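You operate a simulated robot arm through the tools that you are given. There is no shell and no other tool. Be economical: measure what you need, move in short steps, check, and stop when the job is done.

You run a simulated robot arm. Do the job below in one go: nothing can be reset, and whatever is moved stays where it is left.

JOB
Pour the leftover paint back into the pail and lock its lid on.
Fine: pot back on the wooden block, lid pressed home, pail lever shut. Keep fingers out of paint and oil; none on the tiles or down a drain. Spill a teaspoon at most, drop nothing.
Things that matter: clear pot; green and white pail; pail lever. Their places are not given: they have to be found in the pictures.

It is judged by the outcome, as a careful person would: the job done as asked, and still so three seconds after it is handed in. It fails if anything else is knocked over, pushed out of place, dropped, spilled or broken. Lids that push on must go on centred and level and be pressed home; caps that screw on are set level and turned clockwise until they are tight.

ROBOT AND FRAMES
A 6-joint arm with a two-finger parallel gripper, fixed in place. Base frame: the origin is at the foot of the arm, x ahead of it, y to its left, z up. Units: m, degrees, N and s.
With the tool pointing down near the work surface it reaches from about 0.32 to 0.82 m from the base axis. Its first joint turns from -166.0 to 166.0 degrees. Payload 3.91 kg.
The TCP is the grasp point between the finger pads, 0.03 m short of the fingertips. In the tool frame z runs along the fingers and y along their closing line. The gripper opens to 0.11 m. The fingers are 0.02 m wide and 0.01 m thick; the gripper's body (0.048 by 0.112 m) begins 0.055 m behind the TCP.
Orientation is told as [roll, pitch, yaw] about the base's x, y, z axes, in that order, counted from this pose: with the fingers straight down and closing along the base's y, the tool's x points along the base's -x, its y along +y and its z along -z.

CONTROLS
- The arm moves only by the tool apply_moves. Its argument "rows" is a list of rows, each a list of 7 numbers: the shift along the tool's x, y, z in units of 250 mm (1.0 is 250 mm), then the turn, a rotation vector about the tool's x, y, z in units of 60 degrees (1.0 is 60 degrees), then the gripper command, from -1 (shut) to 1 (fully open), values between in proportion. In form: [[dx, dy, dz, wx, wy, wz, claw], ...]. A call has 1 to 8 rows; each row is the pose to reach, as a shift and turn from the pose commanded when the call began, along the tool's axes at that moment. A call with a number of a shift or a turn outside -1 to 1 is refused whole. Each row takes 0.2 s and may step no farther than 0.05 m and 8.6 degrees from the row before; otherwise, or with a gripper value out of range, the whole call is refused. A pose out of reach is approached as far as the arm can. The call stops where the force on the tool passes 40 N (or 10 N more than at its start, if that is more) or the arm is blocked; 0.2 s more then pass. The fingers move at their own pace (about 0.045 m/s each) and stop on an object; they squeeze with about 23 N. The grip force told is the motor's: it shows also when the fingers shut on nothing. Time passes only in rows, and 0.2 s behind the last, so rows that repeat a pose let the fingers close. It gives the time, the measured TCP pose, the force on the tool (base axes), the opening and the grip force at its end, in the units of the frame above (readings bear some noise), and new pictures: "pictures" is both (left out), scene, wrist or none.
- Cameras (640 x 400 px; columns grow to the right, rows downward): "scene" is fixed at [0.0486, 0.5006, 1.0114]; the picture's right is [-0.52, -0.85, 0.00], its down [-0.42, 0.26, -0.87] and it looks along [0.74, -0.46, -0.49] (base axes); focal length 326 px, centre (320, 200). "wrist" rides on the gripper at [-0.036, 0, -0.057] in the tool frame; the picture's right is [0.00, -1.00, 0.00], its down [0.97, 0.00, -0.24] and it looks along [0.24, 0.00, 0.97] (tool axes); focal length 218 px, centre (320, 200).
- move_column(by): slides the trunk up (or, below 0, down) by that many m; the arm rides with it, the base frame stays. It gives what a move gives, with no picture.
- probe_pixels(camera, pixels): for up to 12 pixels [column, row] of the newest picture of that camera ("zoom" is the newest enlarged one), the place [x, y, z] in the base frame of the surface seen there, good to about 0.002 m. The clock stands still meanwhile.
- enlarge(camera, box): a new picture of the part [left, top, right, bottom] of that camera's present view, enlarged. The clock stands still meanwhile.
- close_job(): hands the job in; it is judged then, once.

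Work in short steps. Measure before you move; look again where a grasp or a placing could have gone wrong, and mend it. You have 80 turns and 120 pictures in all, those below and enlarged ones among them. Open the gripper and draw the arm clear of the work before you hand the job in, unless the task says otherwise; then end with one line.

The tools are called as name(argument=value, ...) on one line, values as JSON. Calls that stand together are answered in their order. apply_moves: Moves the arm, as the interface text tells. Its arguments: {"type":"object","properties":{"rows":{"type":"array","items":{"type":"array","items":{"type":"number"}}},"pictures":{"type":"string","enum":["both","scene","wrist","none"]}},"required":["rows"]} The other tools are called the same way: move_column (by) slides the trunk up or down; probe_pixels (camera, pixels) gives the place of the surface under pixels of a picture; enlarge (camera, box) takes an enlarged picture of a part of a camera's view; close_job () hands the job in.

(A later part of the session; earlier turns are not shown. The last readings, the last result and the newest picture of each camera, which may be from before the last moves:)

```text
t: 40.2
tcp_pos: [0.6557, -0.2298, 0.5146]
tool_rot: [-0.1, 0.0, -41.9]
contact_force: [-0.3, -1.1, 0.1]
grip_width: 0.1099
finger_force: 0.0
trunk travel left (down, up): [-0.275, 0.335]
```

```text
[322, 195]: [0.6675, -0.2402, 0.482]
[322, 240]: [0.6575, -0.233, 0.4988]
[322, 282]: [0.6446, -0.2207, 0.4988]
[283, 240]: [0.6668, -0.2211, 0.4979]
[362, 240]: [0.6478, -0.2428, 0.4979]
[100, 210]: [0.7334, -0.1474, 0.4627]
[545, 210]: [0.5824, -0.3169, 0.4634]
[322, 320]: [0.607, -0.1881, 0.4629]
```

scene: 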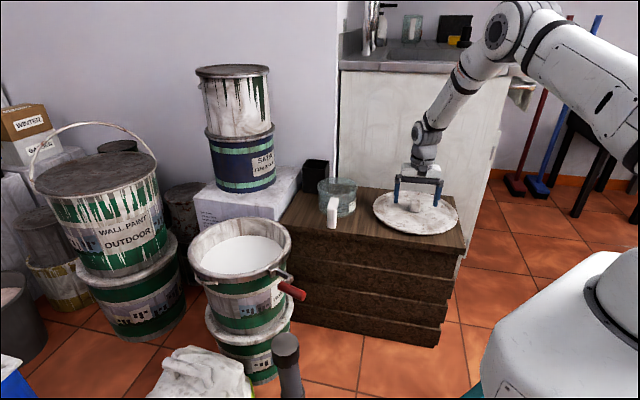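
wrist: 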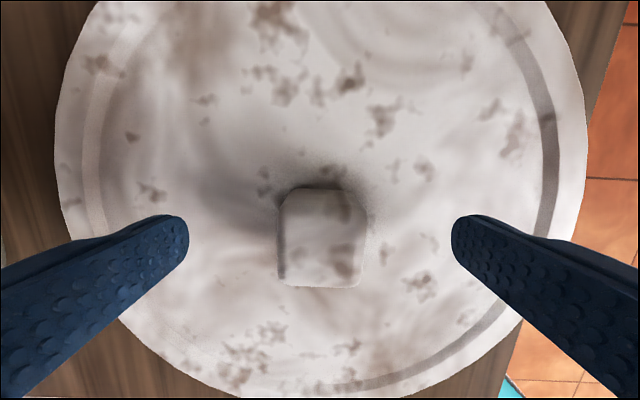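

Knob centre ≈ (0.656,−0.230), matching the TCP. Descend the last 15 mm and close.

apply_moves(rows=[[0, 0, 0.03, 0, 0, 0, 1], [0, 0, 0.06, 0, 0, 0, 0.2], [0, 0, 0.06, 0, 0, 0, -1], [0, 0, 0.06, 0, 0, 0, -1], [0, 0, 0.06, 0, 0, 0, -1], [0, 0, 0.06, 0, 0, 0, -1], [0, 0, 0.06, 0, 0, 0, -1], [0, 0, 0.06, 0, 0, 0, -1]], pictures="none")

apply_moves(rows=[[0, 0, -0.02, 0, 0, 0, -1], [0, 0, -0.06, 0, 0, 0, -1], [0, 0, -0.12, 0, 0, 0, -1], [0, 0, -0.2, 0, 0, 0, -1]], pictures="both")

```text
t: 42.0
tcp_pos: [0.6557, -0.2302, 0.4994]
tool_rot: [0.0, 0.1, -42.0]
contact_force: [-0.7, -0.3, 0.3]
grip_width: 0.0339
finger_force: 22.8
trunk travel left (down, up): [-0.275, 0.335]
```

```text
t: 43.0
tcp_pos: [0.6564, -0.2291, 0.5504]
tool_rot: [0.1, 0.1, -41.9]
contact_force: [0.9, -0.5, -1.1]
grip_width: 0.0337
finger_force: 22.3
trunk travel left (down, up): [-0.275, 0.335]
```

scene: 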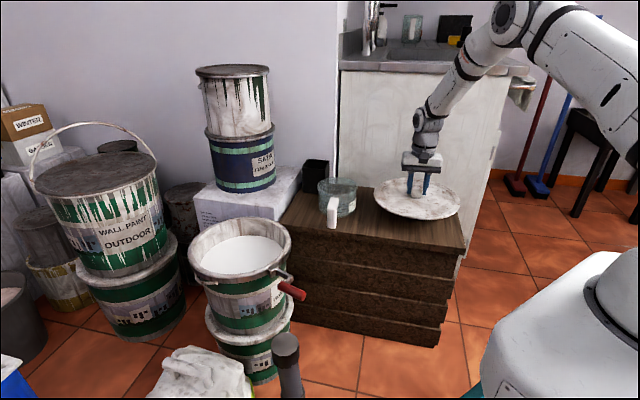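
wrist: 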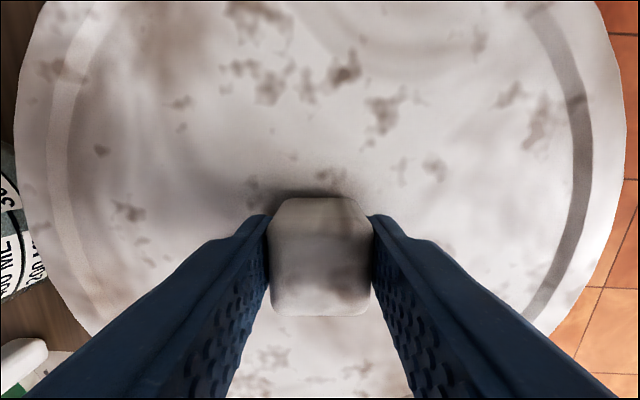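

Lid is held level. Raise to clear the pot, then carry toward the pail.

apply_moves(rows=[[0, 0, -0.15, 0, 0, 0, -1], [0, 0, -0.3, 0, 0, 0, -1], [0, 0, -0.44, 0, 0, 0, -1]], pictures="none")

apply_moves(rows=[[0.045, 0.076, 0, 0, 0, 0, -1], [0.13, 0.22, 0, 0, 0, 0, -1], [0.23, 0.39, 0, 0, 0, 0, -1], [0.33, 0.56, 0, 0, 0, 0, -1], [0.43, 0.73, 0, 0, 0, 0, -1], [0.51, 0.866, 0, 0, 0, 0, -1], [0.561, 0.952, 0, 0, 0, 0, -1]], pictures="none")

apply_moves(rows=[[0.045, 0.076, 0, 0, 0, 0, -1], [0.13, 0.22, 0, 0, 0, 0, -1], [0.23, 0.39, 0, 0, 0, 0, -1], [0.33, 0.56, 0, 0, 0, 0, -1], [0.43, 0.73, 0, 0, 0, 0, -1], [0.51, 0.866, 0, 0, 0, 0, -1], [0.561, 0.952, 0, 0, 0, 0, -1]], pictures="both")

```text
t: 43.8
tcp_pos: [0.6557, -0.2297, 0.6627]
tool_rot: [0.0, 0.0, -42.0]
contact_force: [-0.6, 0.5, -2.1]
grip_width: 0.0335
finger_force: 22.9
trunk travel left (down, up): [-0.275, 0.335]
```

```text
t: 45.4
tcp_pos: [0.711, 0.0404, 0.6617]
tool_rot: [-0.1, 0.1, -42.0]
contact_force: [0.1, -0.2, -2.1]
grip_width: 0.0336
finger_force: 23.3
trunk travel left (down, up): [-0.275, 0.335]
```

```text
t: 47.0
tcp_pos: [0.7663, 0.3143, 0.6606]
tool_rot: [-0.1, 0.1, -41.9]
contact_force: [-0.6, -0.3, -0.6]
grip_width: 0.0338
finger_force: 23.2
trunk travel left (down, up): [-0.275, 0.335]
```

scene: 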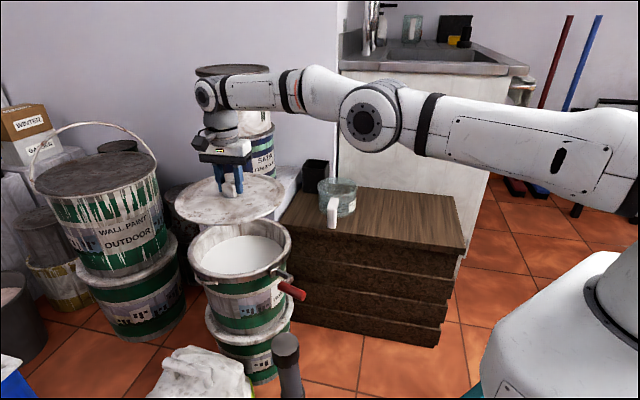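
wrist: 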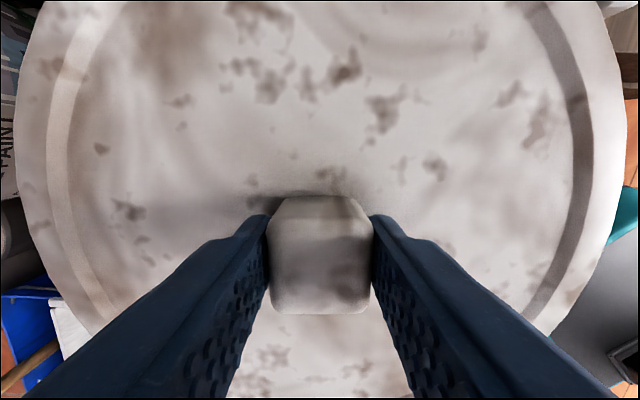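

Lid is over the pail; I refine the pail rim centre with scene probes (enlarged).

enlarge(camera="scene", box=[180, 170, 308, 300])

```text
3.08 times, centred on (244, 235) of scene
```

zoom: 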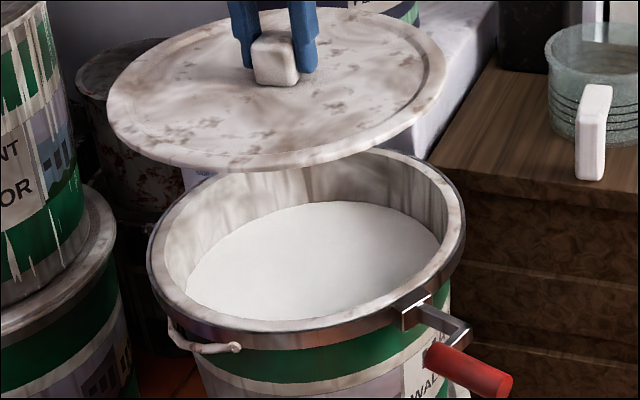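

probe_pixels(camera="zoom", pixels=[[153, 255], [164, 287], [200, 317], [250, 331], [300, 330], [350, 320], [400, 300], [440, 268], [460, 235], [460, 210], [445, 180], [425, 165]])

probe_pixels(camera="zoom", pixels=[[110, 115], [130, 145], [180, 163], [250, 167], [320, 158], [390, 135], [440, 85], [443, 55], [420, 30], [273, 58]])

```text
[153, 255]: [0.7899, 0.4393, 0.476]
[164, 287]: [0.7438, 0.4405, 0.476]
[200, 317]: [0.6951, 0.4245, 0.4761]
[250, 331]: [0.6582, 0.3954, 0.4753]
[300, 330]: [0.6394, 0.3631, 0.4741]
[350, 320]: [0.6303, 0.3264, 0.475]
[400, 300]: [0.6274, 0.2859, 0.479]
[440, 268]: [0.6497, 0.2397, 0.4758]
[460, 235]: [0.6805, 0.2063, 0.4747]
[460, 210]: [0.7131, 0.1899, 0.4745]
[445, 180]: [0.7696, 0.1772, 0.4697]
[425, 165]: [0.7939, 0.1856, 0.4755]
```

```text
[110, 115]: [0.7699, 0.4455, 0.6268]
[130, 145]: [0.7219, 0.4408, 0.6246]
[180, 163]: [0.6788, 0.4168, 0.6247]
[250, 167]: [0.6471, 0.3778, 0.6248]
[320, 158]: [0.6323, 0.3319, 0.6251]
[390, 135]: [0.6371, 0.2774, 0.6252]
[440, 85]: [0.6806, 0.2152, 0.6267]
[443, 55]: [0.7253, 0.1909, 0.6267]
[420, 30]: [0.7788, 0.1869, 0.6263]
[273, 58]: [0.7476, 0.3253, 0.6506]
```

Fits: rim centre ≈ (0.760,0.3115), lid centre ≈ (0.7627,0.3165) by the same method, so shift (−2.7, −4.5 mm) and lower to about 2 cm above the rim.

apply_moves(rows=[[-0.004, -0.02, 0.15, 0, 0, 0, -1], [-0.004, -0.02, 0.3, 0, 0, 0, -1], [-0.004, -0.02, 0.4, 0, 0, 0, -1], [-0.004, -0.02, 0.45, 0, 0, 0, -1]], pictures="none")

enlarge(camera="scene", box=[180, 200, 308, 300])

```text
t: 48.0
tcp_pos: [0.7631, 0.3085, 0.5468]
tool_rot: [0.0, 0.1, -41.9]
contact_force: [0.3, -0.4, -0.8]
grip_width: 0.0338
finger_force: 22.9
trunk travel left (down, up): [-0.275, 0.335]
```

```text
4.00 times, centred on (244, 250) of scene
```

zoom: 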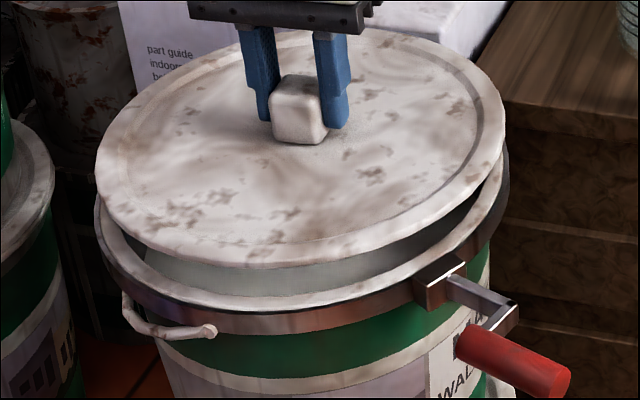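

Nearly aligned. Probe lid edge and rim edge again for a final correction.

probe_pixels(camera="zoom", pixels=[[100, 165], [120, 205], [170, 242], [240, 261], [320, 254], [400, 228], [460, 190], [495, 148], [502, 110], [480, 72]])

probe_pixels(camera="zoom", pixels=[[98, 222], [106, 245], [130, 273], [170, 295], [220, 307], [270, 309], [330, 300], [380, 287], [410, 275], [470, 235], [495, 205], [505, 180]])

```text
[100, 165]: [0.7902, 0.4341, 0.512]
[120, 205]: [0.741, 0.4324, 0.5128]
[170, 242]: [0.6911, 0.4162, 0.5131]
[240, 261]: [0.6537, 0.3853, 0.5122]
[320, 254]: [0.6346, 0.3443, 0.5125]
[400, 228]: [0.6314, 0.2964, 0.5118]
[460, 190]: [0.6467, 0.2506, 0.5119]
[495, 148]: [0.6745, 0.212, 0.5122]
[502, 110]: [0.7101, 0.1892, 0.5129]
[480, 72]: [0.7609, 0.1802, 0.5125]
```

```text
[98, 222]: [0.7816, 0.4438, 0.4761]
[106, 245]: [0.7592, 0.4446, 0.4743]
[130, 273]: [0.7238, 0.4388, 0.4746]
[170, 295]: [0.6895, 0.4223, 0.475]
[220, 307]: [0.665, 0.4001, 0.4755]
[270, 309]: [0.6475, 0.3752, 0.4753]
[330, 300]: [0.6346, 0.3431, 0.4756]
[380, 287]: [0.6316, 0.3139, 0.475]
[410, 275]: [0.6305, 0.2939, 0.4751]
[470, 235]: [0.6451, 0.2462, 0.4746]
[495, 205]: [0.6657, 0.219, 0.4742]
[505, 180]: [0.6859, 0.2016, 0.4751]
```

Remaining offset is about (+1, +2 mm). Correct and lower slowly toward contact.

apply_moves(rows=[[0.002, 0.008, 0.02, 0, 0, 0, -1], [0.002, 0.008, 0.04, 0, 0, 0, -1], [0.002, 0.008, 0.055, 0, 0, 0, -1], [0.002, 0.008, 0.067, 0, 0, 0, -1], [0.002, 0.008, 0.075, 0, 0, 0, -1]], pictures="none")

enlarge(camera="scene", box=[180, 200, 308, 300])

```text
t: 49.2
tcp_pos: [0.76, 0.3061, 0.5299]
tool_rot: [0.0, 0.1, -42.1]
contact_force: [0.1, -0.4, -1.0]
grip_width: 0.0339
finger_force: 23.0
out of reach, approached as far as the arm can: row 2, 3, 4, 5
trunk travel left (down, up): [-0.275, 0.335]
```

```text
4.00 times, centred on (244, 250) of scene
```

zoom: 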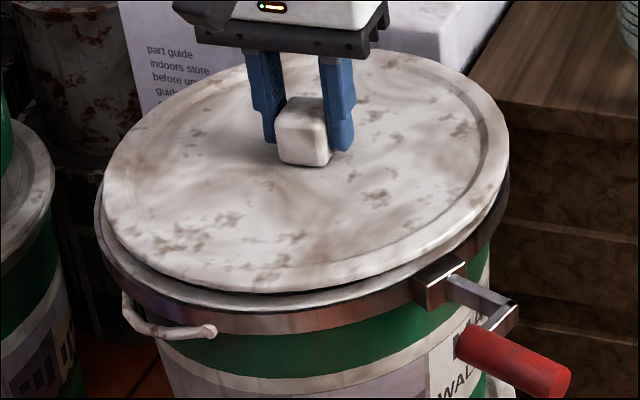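

Out of reach: the shoulder is too high. I raise the arm 0.15 m with the lid, then lower the trunk 0.14 m.

apply_moves(rows=[[0, 0, -0.15, 0, 0, 0, -1], [0, 0, -0.3, 0, 0, 0, -1], [0, 0, -0.45, 0, 0, 0, -1], [0, 0, -0.6, 0, 0, 0, -1]], pictures="none")

move_column(by=-0.12)

```text
t: 50.2
tcp_pos: [0.7613, 0.3065, 0.6801]
tool_rot: [0.0, 0.1, -42.0]
contact_force: [0.8, -0.7, -2.1]
grip_width: 0.0336
finger_force: 22.6
trunk travel left (down, up): [-0.275, 0.335]
```

```text
t: 51.7
tcp_pos: [0.7611, 0.3065, 0.561]
tool_rot: [0.0, 0.2, -42.0]
contact_force: [0.3, -0.2, -2.1]
grip_width: 0.0335
finger_force: 22.9
trunk travel left (down, up): [-0.155, 0.455]
```

Now shift to the centred TCP (0.764,0.310) and lower to ~1 cm above contact.

apply_moves(rows=[[0, 0.0196, 0.03, 0, 0, 0, -1], [0, 0.0196, 0.06, 0, 0, 0, -1], [0, 0.0196, 0.09, 0, 0, 0, -1], [0, 0.0196, 0.104, 0, 0, 0, -1], [0, 0.0196, 0.104, 0, 0, 0, -1]], pictures="scene")

enlarge(camera="scene", box=[180, 200, 308, 300])

```text
t: 52.9
tcp_pos: [0.7641, 0.309, 0.5345]
tool_rot: [0.0, 0.0, -42.0]
contact_force: [-0.3, 0.1, -2.2]
grip_width: 0.0337
finger_force: 22.8
trunk travel left (down, up): [-0.155, 0.455]
```

scene: 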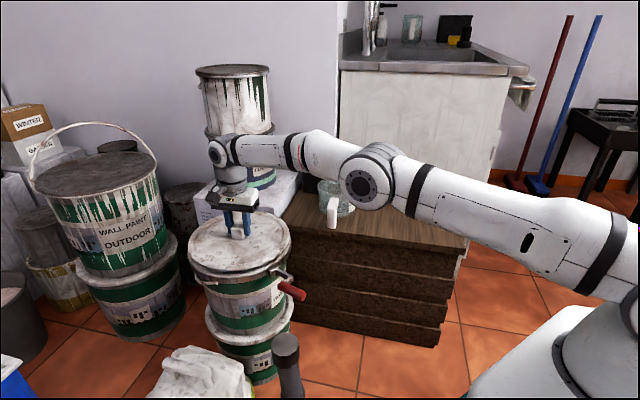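

```text
4.00 times, centred on (244, 250) of scene
```

zoom: 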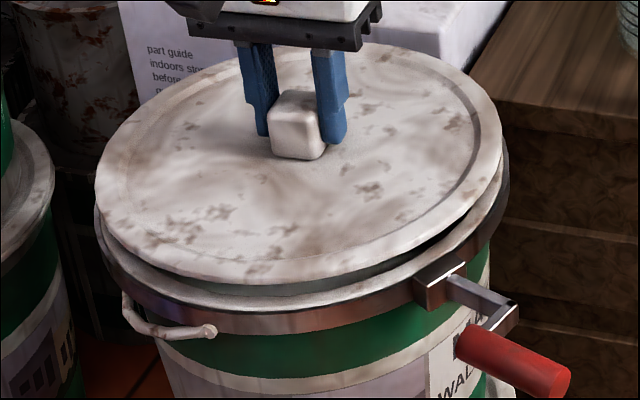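

Accounting for perspective it's centred. Lower in small steps, watching for contact.

apply_moves(rows=[[0, 0, 0.01, 0, 0, 0, -1], [0, 0, 0.02, 0, 0, 0, -1], [0, 0, 0.028, 0, 0, 0, -1], [0, 0, 0.034, 0, 0, 0, -1], [0, 0, 0.04, 0, 0, 0, -1]], pictures="none")

enlarge(camera="scene", box=[180, 200, 308, 300])

```text
t: 54.1
tcp_pos: [0.7652, 0.3105, 0.5227]
tool_rot: [-0.1, 0.1, -42.0]
contact_force: [0.1, 0.2, -2.0]
grip_width: 0.034
finger_force: 22.5
trunk travel left (down, up): [-0.155, 0.455]
```

```text
4.00 times, centred on (244, 250) of scene
```

zoom: 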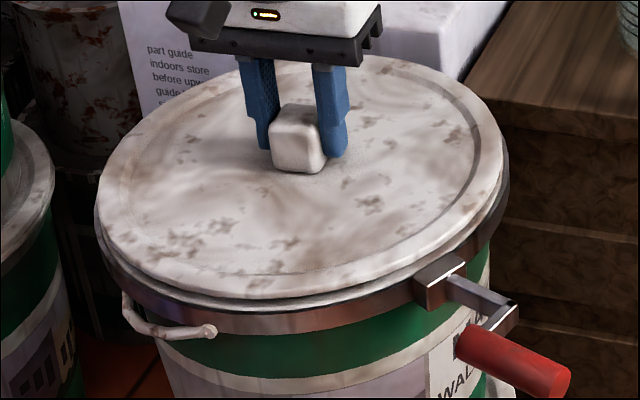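

Looks centred. Continue down.

apply_moves(rows=[[0, 0, 0.006, 0, 0, 0, -1], [0, 0, 0.012, 0, 0, 0, -1], [0, 0, 0.018, 0, 0, 0, -1], [0, 0, 0.024, 0, 0, 0, -1]], pictures="none")

```text
t: 55.1
tcp_pos: [0.7642, 0.309, 0.5182]
tool_rot: [0.0, 0.1, -41.9]
contact_force: [-0.1, 0.5, 1.3]
grip_width: 0.0336
finger_force: 22.5
trunk travel left (down, up): [-0.155, 0.455]
```

Contact is starting (force now +1.3 N). Press a few mm further.

apply_moves(rows=[[0, 0, 0.006, 0, 0, 0, -1], [0, 0, 0.012, 0, 0, 0, -1], [0, 0, 0.018, 0, 0, 0, -1], [0, 0, 0.024, 0, 0, 0, -1]], pictures="none")

enlarge(camera="scene", box=[180, 200, 308, 300])

```text
t: 56.1
tcp_pos: [0.7645, 0.3099, 0.5168]
tool_rot: [0.4, -0.1, -42.0]
contact_force: [0.6, 3.8, 16.4]
grip_width: 0.0339
finger_force: 22.5
trunk travel left (down, up): [-0.155, 0.455]
```

```text
4.00 times, centred on (244, 250) of scene
```

zoom: 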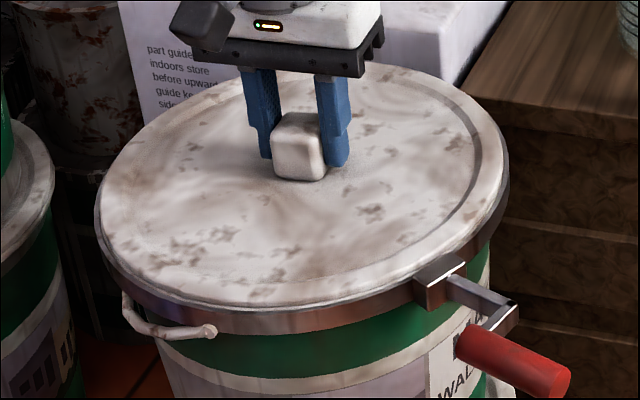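

The lid sits in the rim and looks level. I probe its edge heights then press harder.

probe_pixels(camera="zoom", pixels=[[110, 215], [145, 255], [220, 292], [300, 297], [380, 275], [450, 235], [490, 190], [495, 150], [430, 80], [300, 230]])

apply_moves(rows=[[0, 0, 0.008, 0, 0, 0, -1], [0, 0, 0.016, 0, 0, 0, -1], [0, 0, 0.022, 0, 0, 0, -1], [0, 0, 0.028, 0, 0, 0, -1]], pictures="none")

```text
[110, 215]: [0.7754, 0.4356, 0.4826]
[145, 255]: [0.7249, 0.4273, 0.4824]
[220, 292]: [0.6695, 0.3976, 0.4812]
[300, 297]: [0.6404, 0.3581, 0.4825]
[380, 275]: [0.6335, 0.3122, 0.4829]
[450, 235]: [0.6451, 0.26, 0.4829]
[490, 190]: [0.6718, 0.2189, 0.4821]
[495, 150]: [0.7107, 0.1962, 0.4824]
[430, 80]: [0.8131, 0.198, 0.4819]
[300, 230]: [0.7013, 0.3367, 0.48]
```

```text
t: 57.1
tcp_pos: [0.7642, 0.3102, 0.512]
tool_rot: [0.4, -0.2, -42.0]
contact_force: [10.8, 6.1, 37.6]
grip_width: 0.0339
finger_force: 23.1
trunk travel left (down, up): [-0.155, 0.455]
```

Force 37 N and TCP dropped 5 mm; check whether the lid went home or the fingers slid.

enlarge(camera="scene", box=[180, 200, 308, 300])

probe_pixels(camera="zoom", pixels=[[110, 222], [145, 260], [220, 295], [300, 300], [380, 280], [450, 240], [490, 195], [495, 155], [430, 85], [300, 235], [250, 309], [180, 295]])

```text
4.00 times, centred on (244, 250) of scene
```

zoom: 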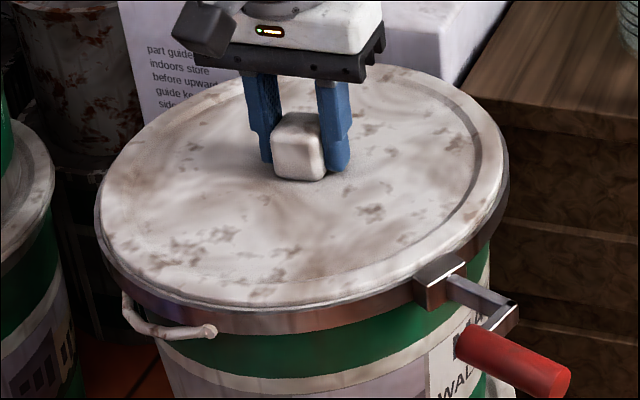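

```text
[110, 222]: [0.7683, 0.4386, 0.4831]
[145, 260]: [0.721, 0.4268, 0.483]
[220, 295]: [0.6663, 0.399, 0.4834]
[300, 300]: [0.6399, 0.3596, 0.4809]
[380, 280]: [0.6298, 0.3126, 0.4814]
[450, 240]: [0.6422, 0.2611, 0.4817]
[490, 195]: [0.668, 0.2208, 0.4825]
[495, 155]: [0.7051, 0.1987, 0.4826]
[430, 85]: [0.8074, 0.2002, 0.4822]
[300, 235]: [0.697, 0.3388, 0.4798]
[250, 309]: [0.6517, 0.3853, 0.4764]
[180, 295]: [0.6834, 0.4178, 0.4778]
```

The fingers slid to the lid's face; lid edge still at 0.482 (rim 0.4755). I press further with the fingertips on the lid's centre.

apply_moves(rows=[[0, 0, 0.01, 0, 0, 0, -1], [0, 0, 0.02, 0, 0, 0, -1], [0, 0, 0.03, 0, 0, 0, -1], [0, 0, 0.04, 0, 0, 0, -1]], pictures="none")

enlarge(camera="scene", box=[180, 250, 308, 300])

probe_pixels(camera="scene", pixels=[[202, 255], [209, 265], [224, 273], [244, 274], [259, 270], [276, 260], [286, 249], [287, 239], [271, 221], [239, 259]])

```text
t: 57.6
tcp_pos: [0.7663, 0.3111, 0.5128]
tool_rot: [0.7, -0.2, -42.0]
contact_force: [-3.4, -1.9, 18.8]
grip_width: 0.0339
finger_force: 22.9
trunk travel left (down, up): [-0.155, 0.455]
stopped in row 2: the force on the tool passed its limit (the readings are from after the stop); the commanded pose is now the measured one
```

```text
5.00 times, centred on (244, 275) of scene
```

zoom: 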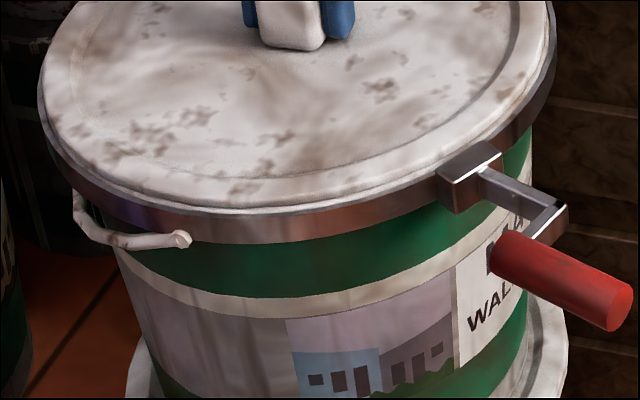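

```text
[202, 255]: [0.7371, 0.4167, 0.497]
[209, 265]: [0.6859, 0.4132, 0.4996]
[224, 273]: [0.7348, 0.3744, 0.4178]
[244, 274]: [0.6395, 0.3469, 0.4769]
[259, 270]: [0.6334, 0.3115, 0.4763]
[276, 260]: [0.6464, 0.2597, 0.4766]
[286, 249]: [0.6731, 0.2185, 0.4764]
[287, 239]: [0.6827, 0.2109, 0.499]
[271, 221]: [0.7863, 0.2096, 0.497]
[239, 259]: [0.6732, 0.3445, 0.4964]
```

The scene probes used a stale picture; I re-probe with the fresh zoom.

probe_pixels(camera="zoom", pixels=[[60, 120], [100, 165], [180, 195], [260, 203], [340, 193], [420, 165], [500, 115], [540, 60], [300, 110], [300, 207], [150, 200], [60, 160]])

```text
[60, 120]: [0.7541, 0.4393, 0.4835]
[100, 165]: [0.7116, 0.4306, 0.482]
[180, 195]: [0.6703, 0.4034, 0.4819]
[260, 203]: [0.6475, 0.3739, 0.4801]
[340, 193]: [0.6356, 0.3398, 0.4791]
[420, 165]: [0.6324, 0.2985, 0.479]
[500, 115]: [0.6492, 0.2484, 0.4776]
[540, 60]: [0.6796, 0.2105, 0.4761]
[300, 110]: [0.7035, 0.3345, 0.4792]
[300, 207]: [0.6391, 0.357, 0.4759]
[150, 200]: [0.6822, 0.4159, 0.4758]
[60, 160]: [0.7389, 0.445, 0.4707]
```

Possible slight tilt (left 0.483, right 0.477). Probe interior lid points symmetrically around.

enlarge(camera="scene", box=[180, 200, 308, 300])

probe_pixels(camera="zoom", pixels=[[108, 205], [116, 180], [150, 125], [200, 85], [395, 75], [440, 90], [480, 120], [492, 160], [480, 205], [440, 240], [380, 272], [200, 285]])

```text
4.00 times, centred on (244, 250) of scene
```

zoom: 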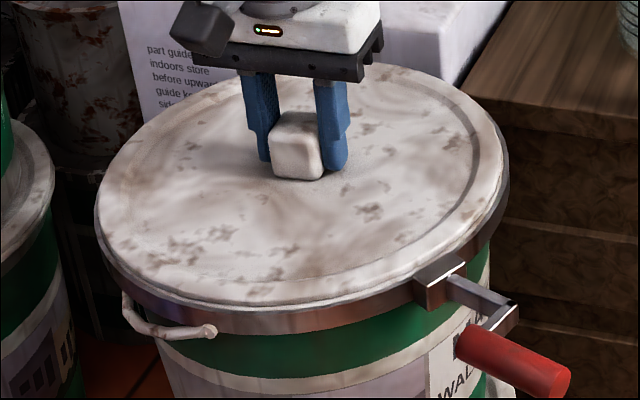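

```text
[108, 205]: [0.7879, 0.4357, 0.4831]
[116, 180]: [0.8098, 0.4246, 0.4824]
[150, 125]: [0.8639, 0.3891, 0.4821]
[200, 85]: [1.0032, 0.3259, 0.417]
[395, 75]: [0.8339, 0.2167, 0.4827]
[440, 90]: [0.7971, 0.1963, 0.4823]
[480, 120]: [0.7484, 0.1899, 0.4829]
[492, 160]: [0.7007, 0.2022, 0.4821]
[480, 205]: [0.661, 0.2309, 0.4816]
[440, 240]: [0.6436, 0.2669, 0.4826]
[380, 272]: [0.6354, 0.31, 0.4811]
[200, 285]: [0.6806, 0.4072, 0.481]
```

Lid is level at 0.482 all around. I look closely at the lid/rim seam for any remaining gap.

enlarge(camera="scene", box=[215, 262, 263, 292])

enlarge(camera="scene", box=[265, 225, 313, 255])

```text
13.33 times, centred on (239, 277) of scene
```

zoom: 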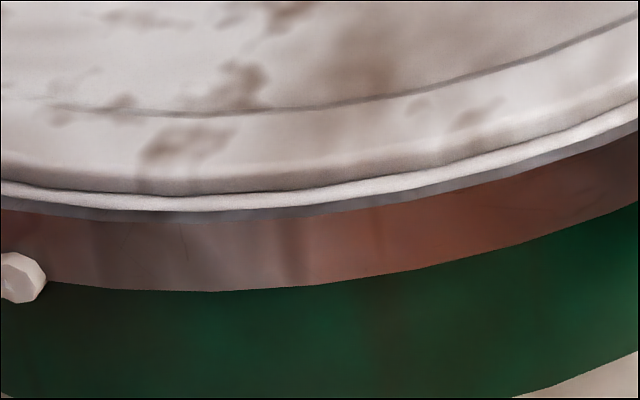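

```text
13.33 times, centred on (289, 240) of scene
```

zoom: 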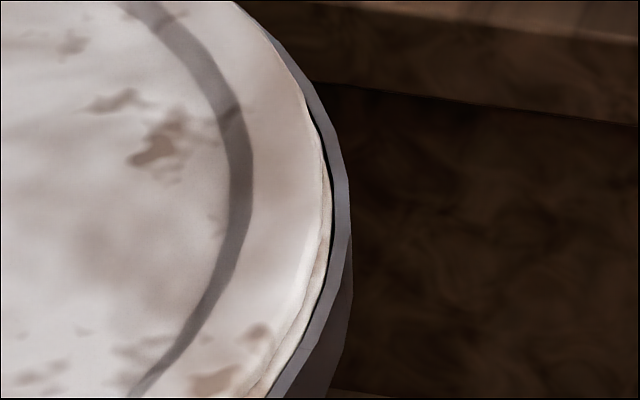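

The flange rests flush on the rim: lid is home. Release the knob and rise.

apply_moves(rows=[[0, 0, -0.008, 0, 0, 0, -1], [0, 0, -0.008, 0, 0, 0, 0], [0, 0, -0.008, 0, 0, 0, 0.3], [0, 0, -0.008, 0, 0, 0, 0.3], [0, 0, -0.1, 0, 0, 0, 0.3], [0, 0, -0.25, 0, 0, 0, 0.3], [0, 0, -0.4, 0, 0, 0, 0.3], [0, 0, -0.55, 0, 0, 0, 0.3]], pictures="both")

```text
t: 59.5
tcp_pos: [0.7588, 0.3072, 0.646]
tool_rot: [0.3, -0.1, -42.0]
contact_force: [-0.1, 0.1, -0.2]
grip_width: 0.0716
finger_force: 0.0
out of reach, approached as far as the arm can: row 8
trunk travel left (down, up): [-0.155, 0.455]
```

scene: 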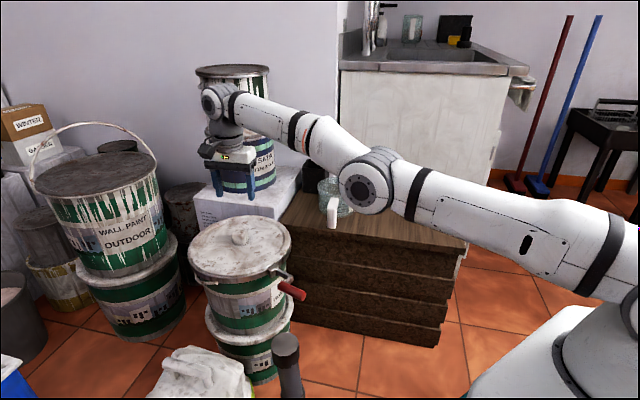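
wrist: 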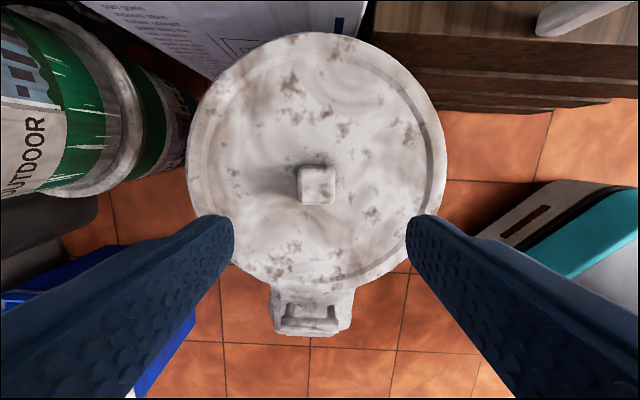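

Lid is on. I raise the trunk back 0.12 m to keep the elbow clear, then view the lever.

move_column(by=0.12)

apply_moves(rows=[[0.1, -0.02, 0, 0, 0, -0.14, 1], [0.2, -0.04, 0, 0, 0, -0.28, 1], [0.3, -0.06, 0, 0, 0, -0.42, 1], [0.4, -0.1, 0, 0, 0, -0.56, 1], [0.45, -0.2, 0, 0, 0, -0.7, 1], [0.5, -0.3, 0, 0, 0, -0.7, 1], [0.52, -0.4, 0, 0, 0, -0.7, 1]], pictures="both")

```text
t: 61.0
tcp_pos: [0.7593, 0.3076, 0.7654]
tool_rot: [0.4, 0.0, -42.0]
contact_force: [-0.1, -0.5, 0.2]
grip_width: 0.0712
finger_force: 0.0
trunk travel left (down, up): [-0.275, 0.335]
```

```text
t: 62.5
tcp_pos: [0.7215, 0.3711, 0.7861]
tool_rot: [-0.2, 0.2, -10.6]
contact_force: [-0.5, -0.2, -0.2]
grip_width: 0.1099
finger_force: 0.2
out of reach, approached as far as the arm can: row 1, 2, 3, 4, 5, 6, 7
trunk travel left (down, up): [-0.275, 0.335]
```

scene: 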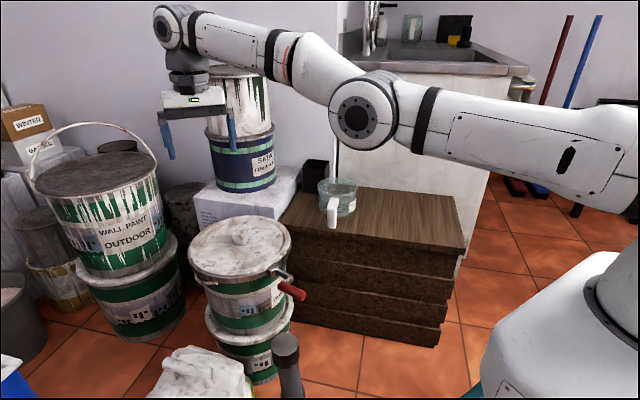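
wrist: 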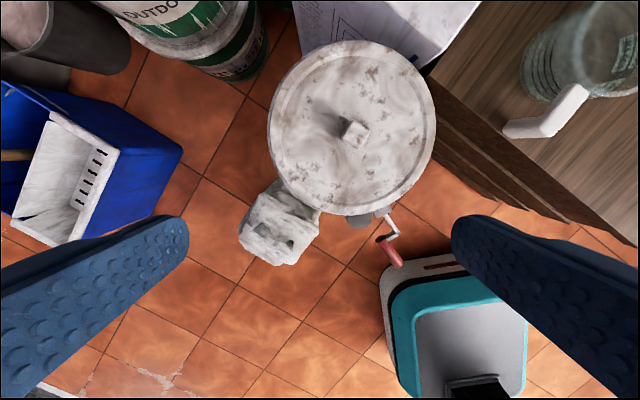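

Now position the wrist over the lever area with yaw 0.

apply_moves(rows=[[0.12, -0.084, 0.09, 0, 0, -0.06, 1], [0.24, -0.168, 0.18, 0, 0, -0.12, 1], [0.36, -0.252, 0.27, 0, 0, -0.177, 1], [0.48, -0.337, 0.36, 0, 0, -0.177, 1], [0.6, -0.42, 0.45, 0, 0, -0.177, 1], [0.72, -0.505, 0.544, 0, 0, -0.177, 1]], pictures="wrist")

```text
t: 64.0
tcp_pos: [0.7171, 0.3772, 0.7732]
tool_rot: [-0.5, 0.7, -3.6]
contact_force: [-0.1, 0.4, -0.8]
grip_width: 0.1101
finger_force: 0.1
out of reach, approached as far as the arm can: row 1, 2, 3, 4, 5, 6
trunk travel left (down, up): [-0.275, 0.335]
```

wrist: 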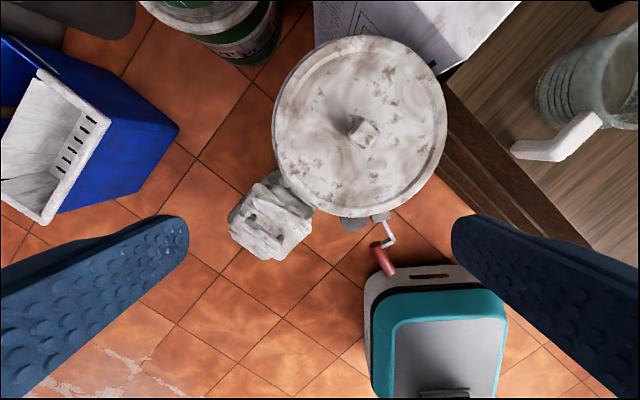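

The arm is nearly straight and stuck at the singular stretch. I try a straight-down motion, which should let the elbow fold (knob top at 0.516 stays well below).

apply_moves(rows=[[0, 0, 0.05, 0, 0, 0, 1], [0, 0, 0.1, 0, 0, 0, 1], [0, 0, 0.15, 0, 0, 0, 1], [0, 0, 0.2, 0, 0, 0, 1], [0, 0, 0.25, 0, 0, 0, 1], [0, 0, 0.3, 0, 0, 0, 1]], pictures="scene")

```text
t: 65.3
tcp_pos: [0.7254, 0.3829, 0.6881]
tool_rot: [-0.5, 0.7, -3.6]
contact_force: [0.2, -0.1, -0.9]
grip_width: 0.1098
finger_force: 0.2
out of reach, approached as far as the arm can: row 1, 2, 3, 4, 5, 6
trunk travel left (down, up): [-0.275, 0.335]
```

scene: 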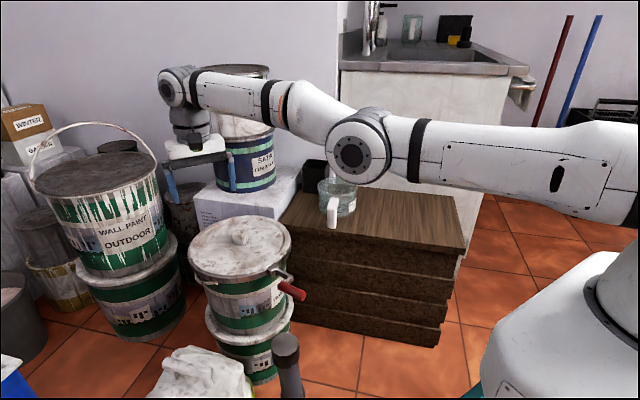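

The elbow appears folded slightly the wrong way against a limit. I push outward to full stretch and then back inward so it can fold upward.

apply_moves(rows=[[-0.08, 0.04, 0, 0, 0, 0, 1], [-0.16, 0.08, 0, 0, 0, 0, 1], [-0.16, 0.08, 0, 0, 0, 0, 1], [-0.1, 0.05, 0, 0, 0, 0, 1], [-0.03, 0.015, 0, 0, 0, 0, 1], [0.03, -0.015, 0, 0, 0, 0, 1], [0.1, -0.05, 0, 0, 0, 0, 1], [0.17, -0.09, 0, 0, 0, 0, 1]], pictures="scene")

```text
t: 67.2
tcp_pos: [0.7244, 0.385, 0.6861]
tool_rot: [-0.5, 0.7, -3.6]
contact_force: [0.1, 0.4, 0.0]
grip_width: 0.1103
finger_force: 0.0
out of reach, approached as far as the arm can: row 1, 2, 3, 4, 5, 6, 7, 8
trunk travel left (down, up): [-0.275, 0.335]
```

scene: 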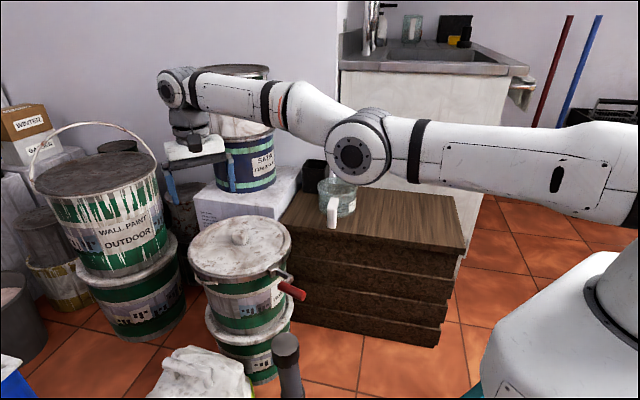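

It returned to the same branch. I raise the trunk for room, push fully outward, then command down-and-inward, which should rotate the elbow the right way.

move_column(by=0.15)

apply_moves(rows=[[-0.1, 0.05, 0, 0, 0, 0, 1], [-0.25, 0.13, 0, 0, 0, 0, 1], [-0.4, 0.21, 0, 0, 0, 0, 1], [-0.4, 0.21, 0, 0, 0, 0, 1], [-0.4, 0.21, 0, 0, 0, 0, 1]], pictures="none")

```text
t: 68.9
tcp_pos: [0.7244, 0.3851, 0.8362]
tool_rot: [-0.5, 0.7, -3.6]
contact_force: [1.3, -0.6, -0.9]
grip_width: 0.11
finger_force: 0.1
trunk travel left (down, up): [-0.425, 0.185]
```

```text
t: 70.1
tcp_pos: [0.7294, 0.3814, 0.8304]
tool_rot: [-0.5, 0.6, -3.6]
contact_force: [-0.6, -0.1, -0.3]
grip_width: 0.1099
finger_force: 0.0
out of reach, approached as far as the arm can: row 1, 2, 3, 4, 5
trunk travel left (down, up): [-0.425, 0.185]
```

At full stretch (r≈0.823). Now command down with slight inward.

apply_moves(rows=[[0, 0, 0.1, 0, 0, 0, 1], [0.02, -0.01, 0.25, 0, 0, 0, 1], [0.05, -0.03, 0.4, 0, 0, 0, 1], [0.12, -0.06, 0.5, 0, 0, 0, 1], [0.22, -0.11, 0.55, 0, 0, 0, 1], [0.32, -0.16, 0.55, 0, 0, 0, 1]], pictures="scene")

```text
t: 71.5
tcp_pos: [0.6482, 0.3456, 0.6978]
tool_rot: [-0.5, 0.6, -3.7]
contact_force: [0.0, 0.3, -0.8]
grip_width: 0.1097
finger_force: 0.0
trunk travel left (down, up): [-0.425, 0.185]
```

scene: 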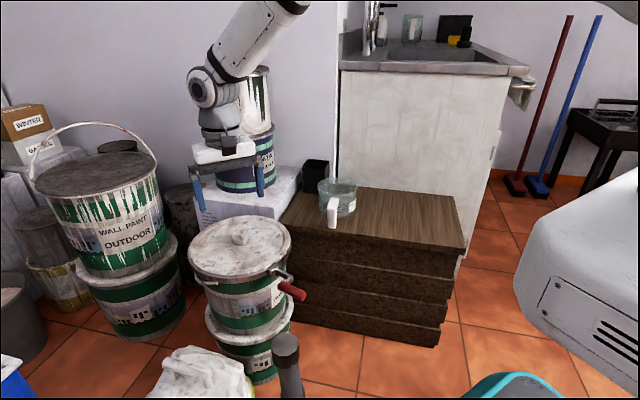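

Recovered with elbow up. Now go over the lever for a measuring view.

apply_moves(rows=[[0.11, -0.108, 0.05, 0, 0, -0.02, 1], [0.22, -0.216, 0.1, -0.008, -0.01, -0.06, 1], [0.332, -0.324, 0.16, -0.008, -0.01, -0.06, 1]], pictures="wrist")

enlarge(camera="wrist", box=[240, 120, 400, 260])

```text
t: 72.3
tcp_pos: [0.5611, 0.2698, 0.6605]
tool_rot: [0.1, 0.0, -0.1]
contact_force: [-0.8, 0.4, -0.3]
grip_width: 0.1098
finger_force: 0.1
trunk travel left (down, up): [-0.425, 0.185]
```

wrist: 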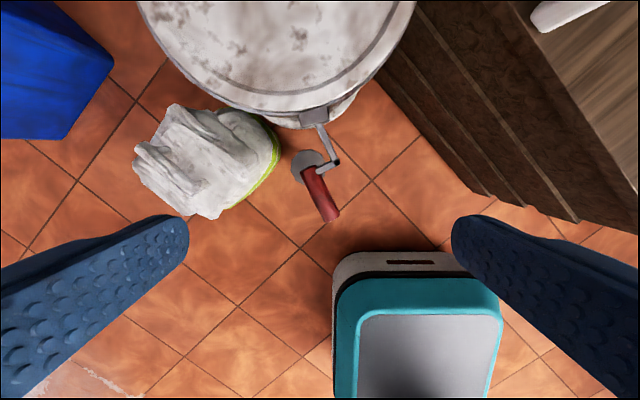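

```text
2.86 times, centred on (320, 190) of wrist
```

zoom: 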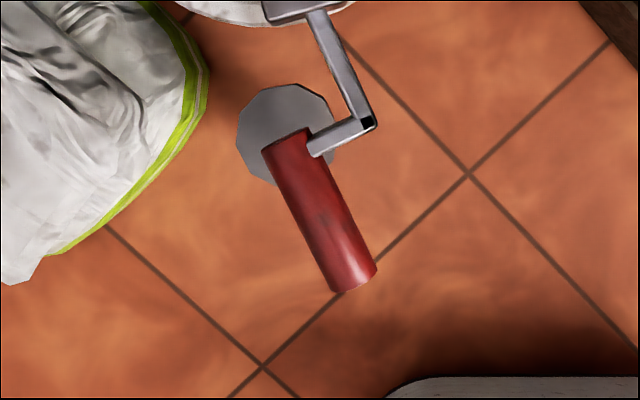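

The lever looks hinged at the block with everything in a horizontal plane; the crank offset suggests it shuts by swinging toward +y along the rim. Probe precise points.

probe_pixels(camera="wrist", pixels=[[305, 117], [325, 112], [314, 122], [321, 128], [331, 150], [337, 162], [320, 170], [307, 171], [320, 192], [330, 216], [316, 197], [326, 190]])

enlarge(camera="scene", box=[255, 255, 319, 315])

```text
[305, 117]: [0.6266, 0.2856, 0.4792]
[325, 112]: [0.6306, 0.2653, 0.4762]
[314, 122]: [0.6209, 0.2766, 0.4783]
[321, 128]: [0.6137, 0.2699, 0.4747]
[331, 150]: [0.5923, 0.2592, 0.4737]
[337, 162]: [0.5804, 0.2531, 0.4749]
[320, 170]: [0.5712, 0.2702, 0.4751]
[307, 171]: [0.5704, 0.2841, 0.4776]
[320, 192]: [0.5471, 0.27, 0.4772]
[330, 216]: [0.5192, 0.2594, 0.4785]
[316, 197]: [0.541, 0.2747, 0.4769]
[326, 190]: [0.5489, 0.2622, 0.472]
```

```text
6.67 times, centred on (287, 285) of scene
```

zoom: 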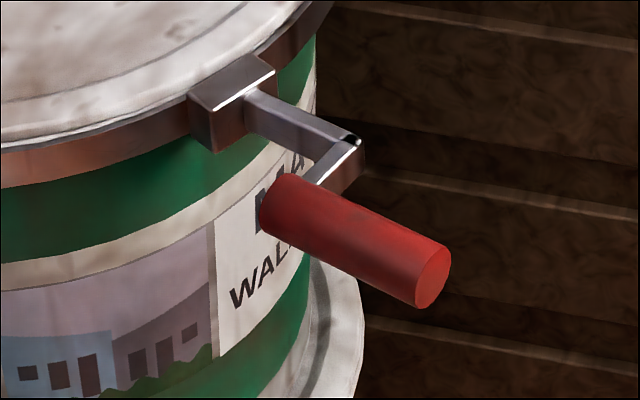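

Pivot ≈ (0.622,0.274), grip centre ≈ (0.5455,0.2715), z ≈ 0.467. I close the fingers and go to the −y side of the grip with yaw +26°, to push it in an arc.

apply_moves(rows=[[0.012, -0.04, 0.06, 0, 0, -0.11, 0], [0.024, -0.08, 0.12, 0, 0, -0.22, -0.5], [0.036, -0.12, 0.18, 0, 0, -0.33, -1], [0.048, -0.151, 0.24, 0, 0, -0.433, -1], [0.048, -0.151, 0.24, 0, 0, -0.433, -1], [0.048, -0.151, 0.24, 0, 0, -0.433, -1], [0.048, -0.151, 0.24, 0, 0, -0.433, -1], [0.048, -0.151, 0.24, 0, 0, -0.433, -1]], pictures="none")

apply_moves(rows=[[0, 0, 0.12, 0, 0, 0, -1], [0, 0, 0.24, 0, 0, 0, -1], [0, 0, 0.36, 0, 0, 0, -1], [0, 0, 0.472, 0, 0, 0, -1]], pictures="both")

```text
t: 74.1
tcp_pos: [0.5484, 0.2333, 0.5996]
tool_rot: [0.1, 0.1, 26.1]
contact_force: [-0.1, -0.1, -0.4]
grip_width: 0.0
finger_force: 23.1
trunk travel left (down, up): [-0.425, 0.185]
```

```text
t: 75.1
tcp_pos: [0.5496, 0.2327, 0.4814]
tool_rot: [0.1, 0.1, 26.0]
contact_force: [-0.7, 1.6, -1.1]
grip_width: 0.0
finger_force: 23.2
trunk travel left (down, up): [-0.425, 0.185]
```

scene: 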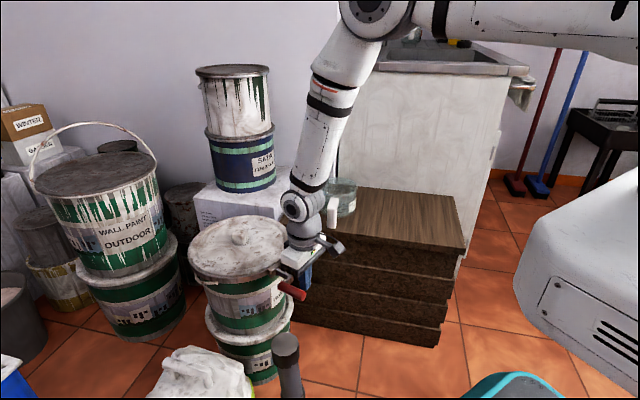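
wrist: 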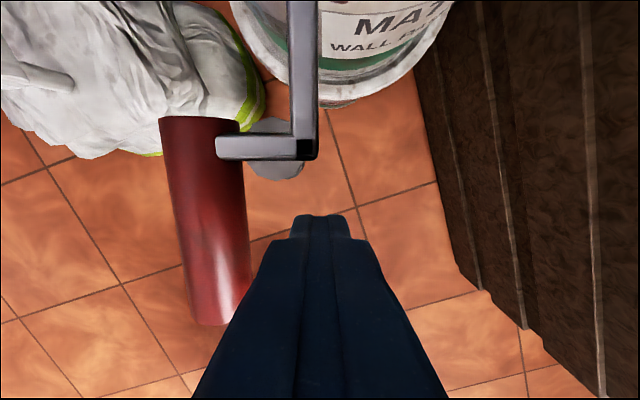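

The closed fingers stand right beside the grip. Push along the arc by 25° and check the force and lever.

apply_moves(rows=[[0, 0.024, 0, 0, 0, 0.07, -1], [0, 0.049, 0, 0, 0, 0.14, -1], [-0.003, 0.073, 0, 0, 0, 0.21, -1], [-0.008, 0.097, 0, 0, 0, 0.28, -1], [-0.015, 0.12, 0, 0, 0, 0.35, -1], [-0.022, 0.144, 0, 0, 0, 0.42, -1]], pictures="both")

```text
t: 76.0
tcp_pos: [0.5416, 0.2479, 0.4809]
tool_rot: [-0.1, 0.3, 11.2]
contact_force: [6.2, -16.9, 3.8]
grip_width: 0.0
finger_force: 23.2
trunk travel left (down, up): [-0.425, 0.185]
stopped in row 4: the force on the tool passed its limit (the readings are from after the stop); the commanded pose is now the measured one
```

scene: 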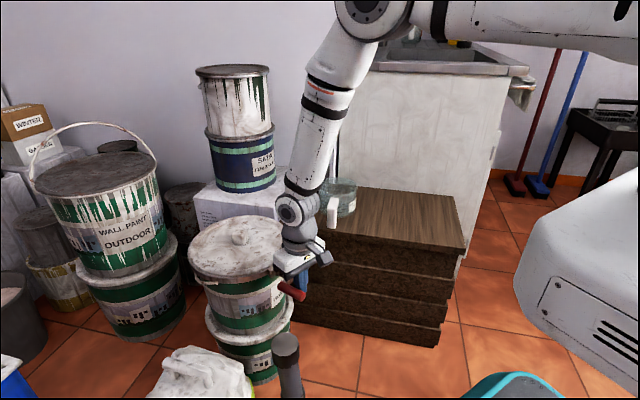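
wrist: 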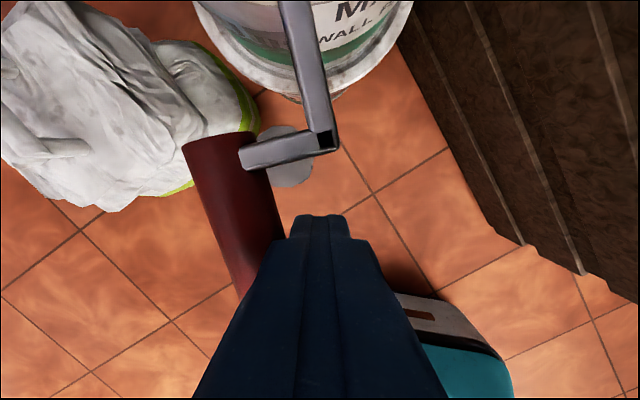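

The lever didn't yield toward +y (over 40 N). I back off, then grasp the grip from above to test which way it gives.

apply_moves(rows=[[0, -0.03, 0, 0, 0, 0, -1], [0, -0.06, 0, 0, 0, 0, -1], [0, -0.06, -0.15, 0, 0, -0.08, -1], [0, -0.06, -0.35, 0, 0, -0.16, -0.4], [0, -0.06, -0.4, 0, 0, -0.25, 0], [0, -0.06, -0.4, 0, 0, -0.25, 0]], pictures="wrist")

probe_pixels(camera="wrist", pixels=[[230, 160], [240, 200], [260, 240], [250, 220]])

```text
t: 77.4
tcp_pos: [0.543, 0.2354, 0.5831]
tool_rot: [-0.1, 0.3, 26.3]
contact_force: [0.5, 0.2, -0.4]
grip_width: 0.0548
finger_force: 0.1
trunk travel left (down, up): [-0.425, 0.185]
```

wrist: 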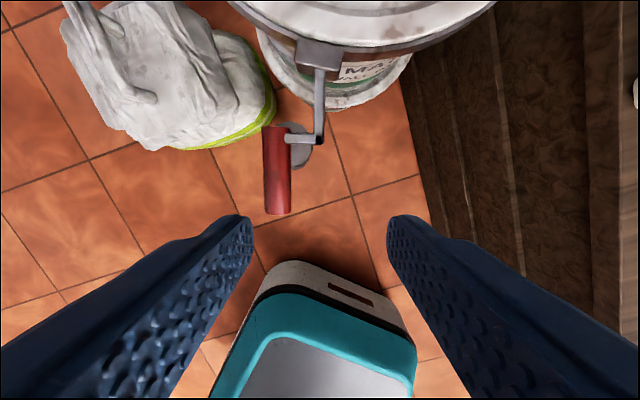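

```text
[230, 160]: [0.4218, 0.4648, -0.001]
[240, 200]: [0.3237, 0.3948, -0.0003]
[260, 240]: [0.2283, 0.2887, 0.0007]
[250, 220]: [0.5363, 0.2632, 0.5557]
```

The grip is unmoved, aligned with the tool at yaw 26. Probe its centre line.

probe_pixels(camera="wrist", pixels=[[276, 135], [277, 165], [278, 195], [278, 207], [302, 137], [319, 110], [319, 80], [319, 60]])

enlarge(camera="wrist", box=[256, 30, 356, 230])

```text
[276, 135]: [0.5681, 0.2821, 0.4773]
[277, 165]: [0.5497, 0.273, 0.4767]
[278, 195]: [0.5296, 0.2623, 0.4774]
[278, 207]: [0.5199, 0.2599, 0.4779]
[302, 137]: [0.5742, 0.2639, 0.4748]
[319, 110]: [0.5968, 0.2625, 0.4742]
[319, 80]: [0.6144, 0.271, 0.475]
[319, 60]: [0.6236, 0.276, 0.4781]
```

```text
2.00 times, centred on (306, 130) of wrist
```

zoom: 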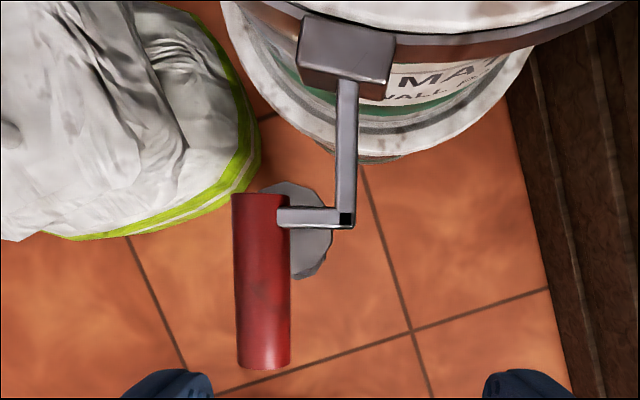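

The block looks like a hinge barrel running tangentially, so the lever likely flips up/down. I test by pressing the grip gently down with closed fingertips.

apply_moves(rows=[[-0.01, 0.06, 0, 0, 0, 0, -1], [-0.012, 0.124, 0, 0, 0, 0, -1], [-0.012, 0.124, 0.06, 0, 0, 0, -1], [-0.012, 0.124, 0.13, 0, 0, 0, -1], [-0.012, 0.124, 0.2, 0, 0, 0, -1], [-0.012, 0.124, 0.26, 0, 0, 0, -1]], pictures="none")

apply_moves(rows=[[0, 0, 0.02, 0, 0, 0, -1], [0, 0, 0.035, 0, 0, 0, -1], [0, 0, 0.05, 0, 0, 0, -1], [0, 0, 0.065, 0, 0, 0, -1], [0, 0, 0.08, 0, 0, 0, -1]], pictures="both")

```text
t: 78.8
tcp_pos: [0.5307, 0.2635, 0.5152]
tool_rot: [0.0, 0.2, 26.4]
contact_force: [-0.8, 0.8, 0.4]
grip_width: 0.0001
finger_force: 22.7
trunk travel left (down, up): [-0.425, 0.185]
```

```text
t: 79.7
tcp_pos: [0.5322, 0.2644, 0.5082]
tool_rot: [-0.1, 0.0, 26.3]
contact_force: [-8.0, -4.1, 28.1]
grip_width: 0.0
finger_force: 23.4
trunk travel left (down, up): [-0.425, 0.185]
stopped in row 4: the force on the tool passed its limit (the readings are from after the stop); the commanded pose is now the measured one
```

scene: 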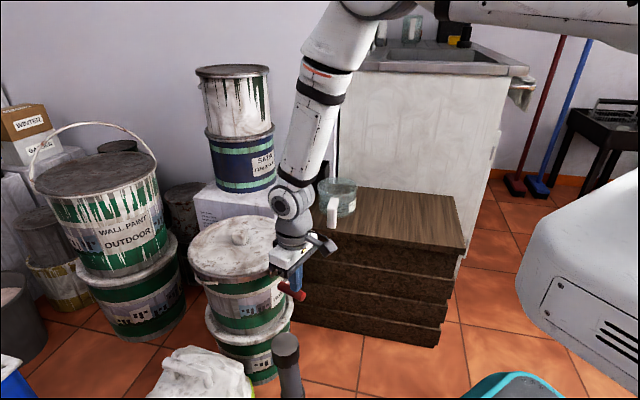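
wrist: 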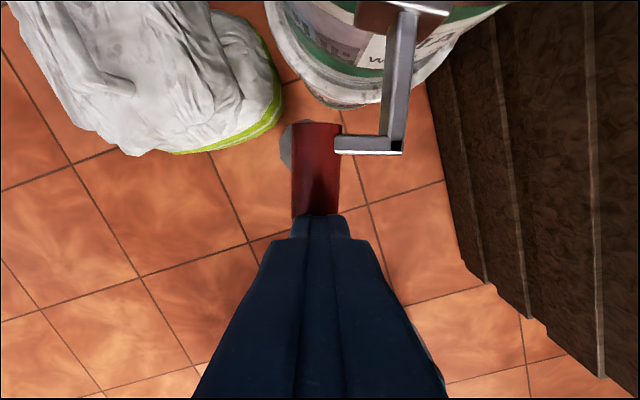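

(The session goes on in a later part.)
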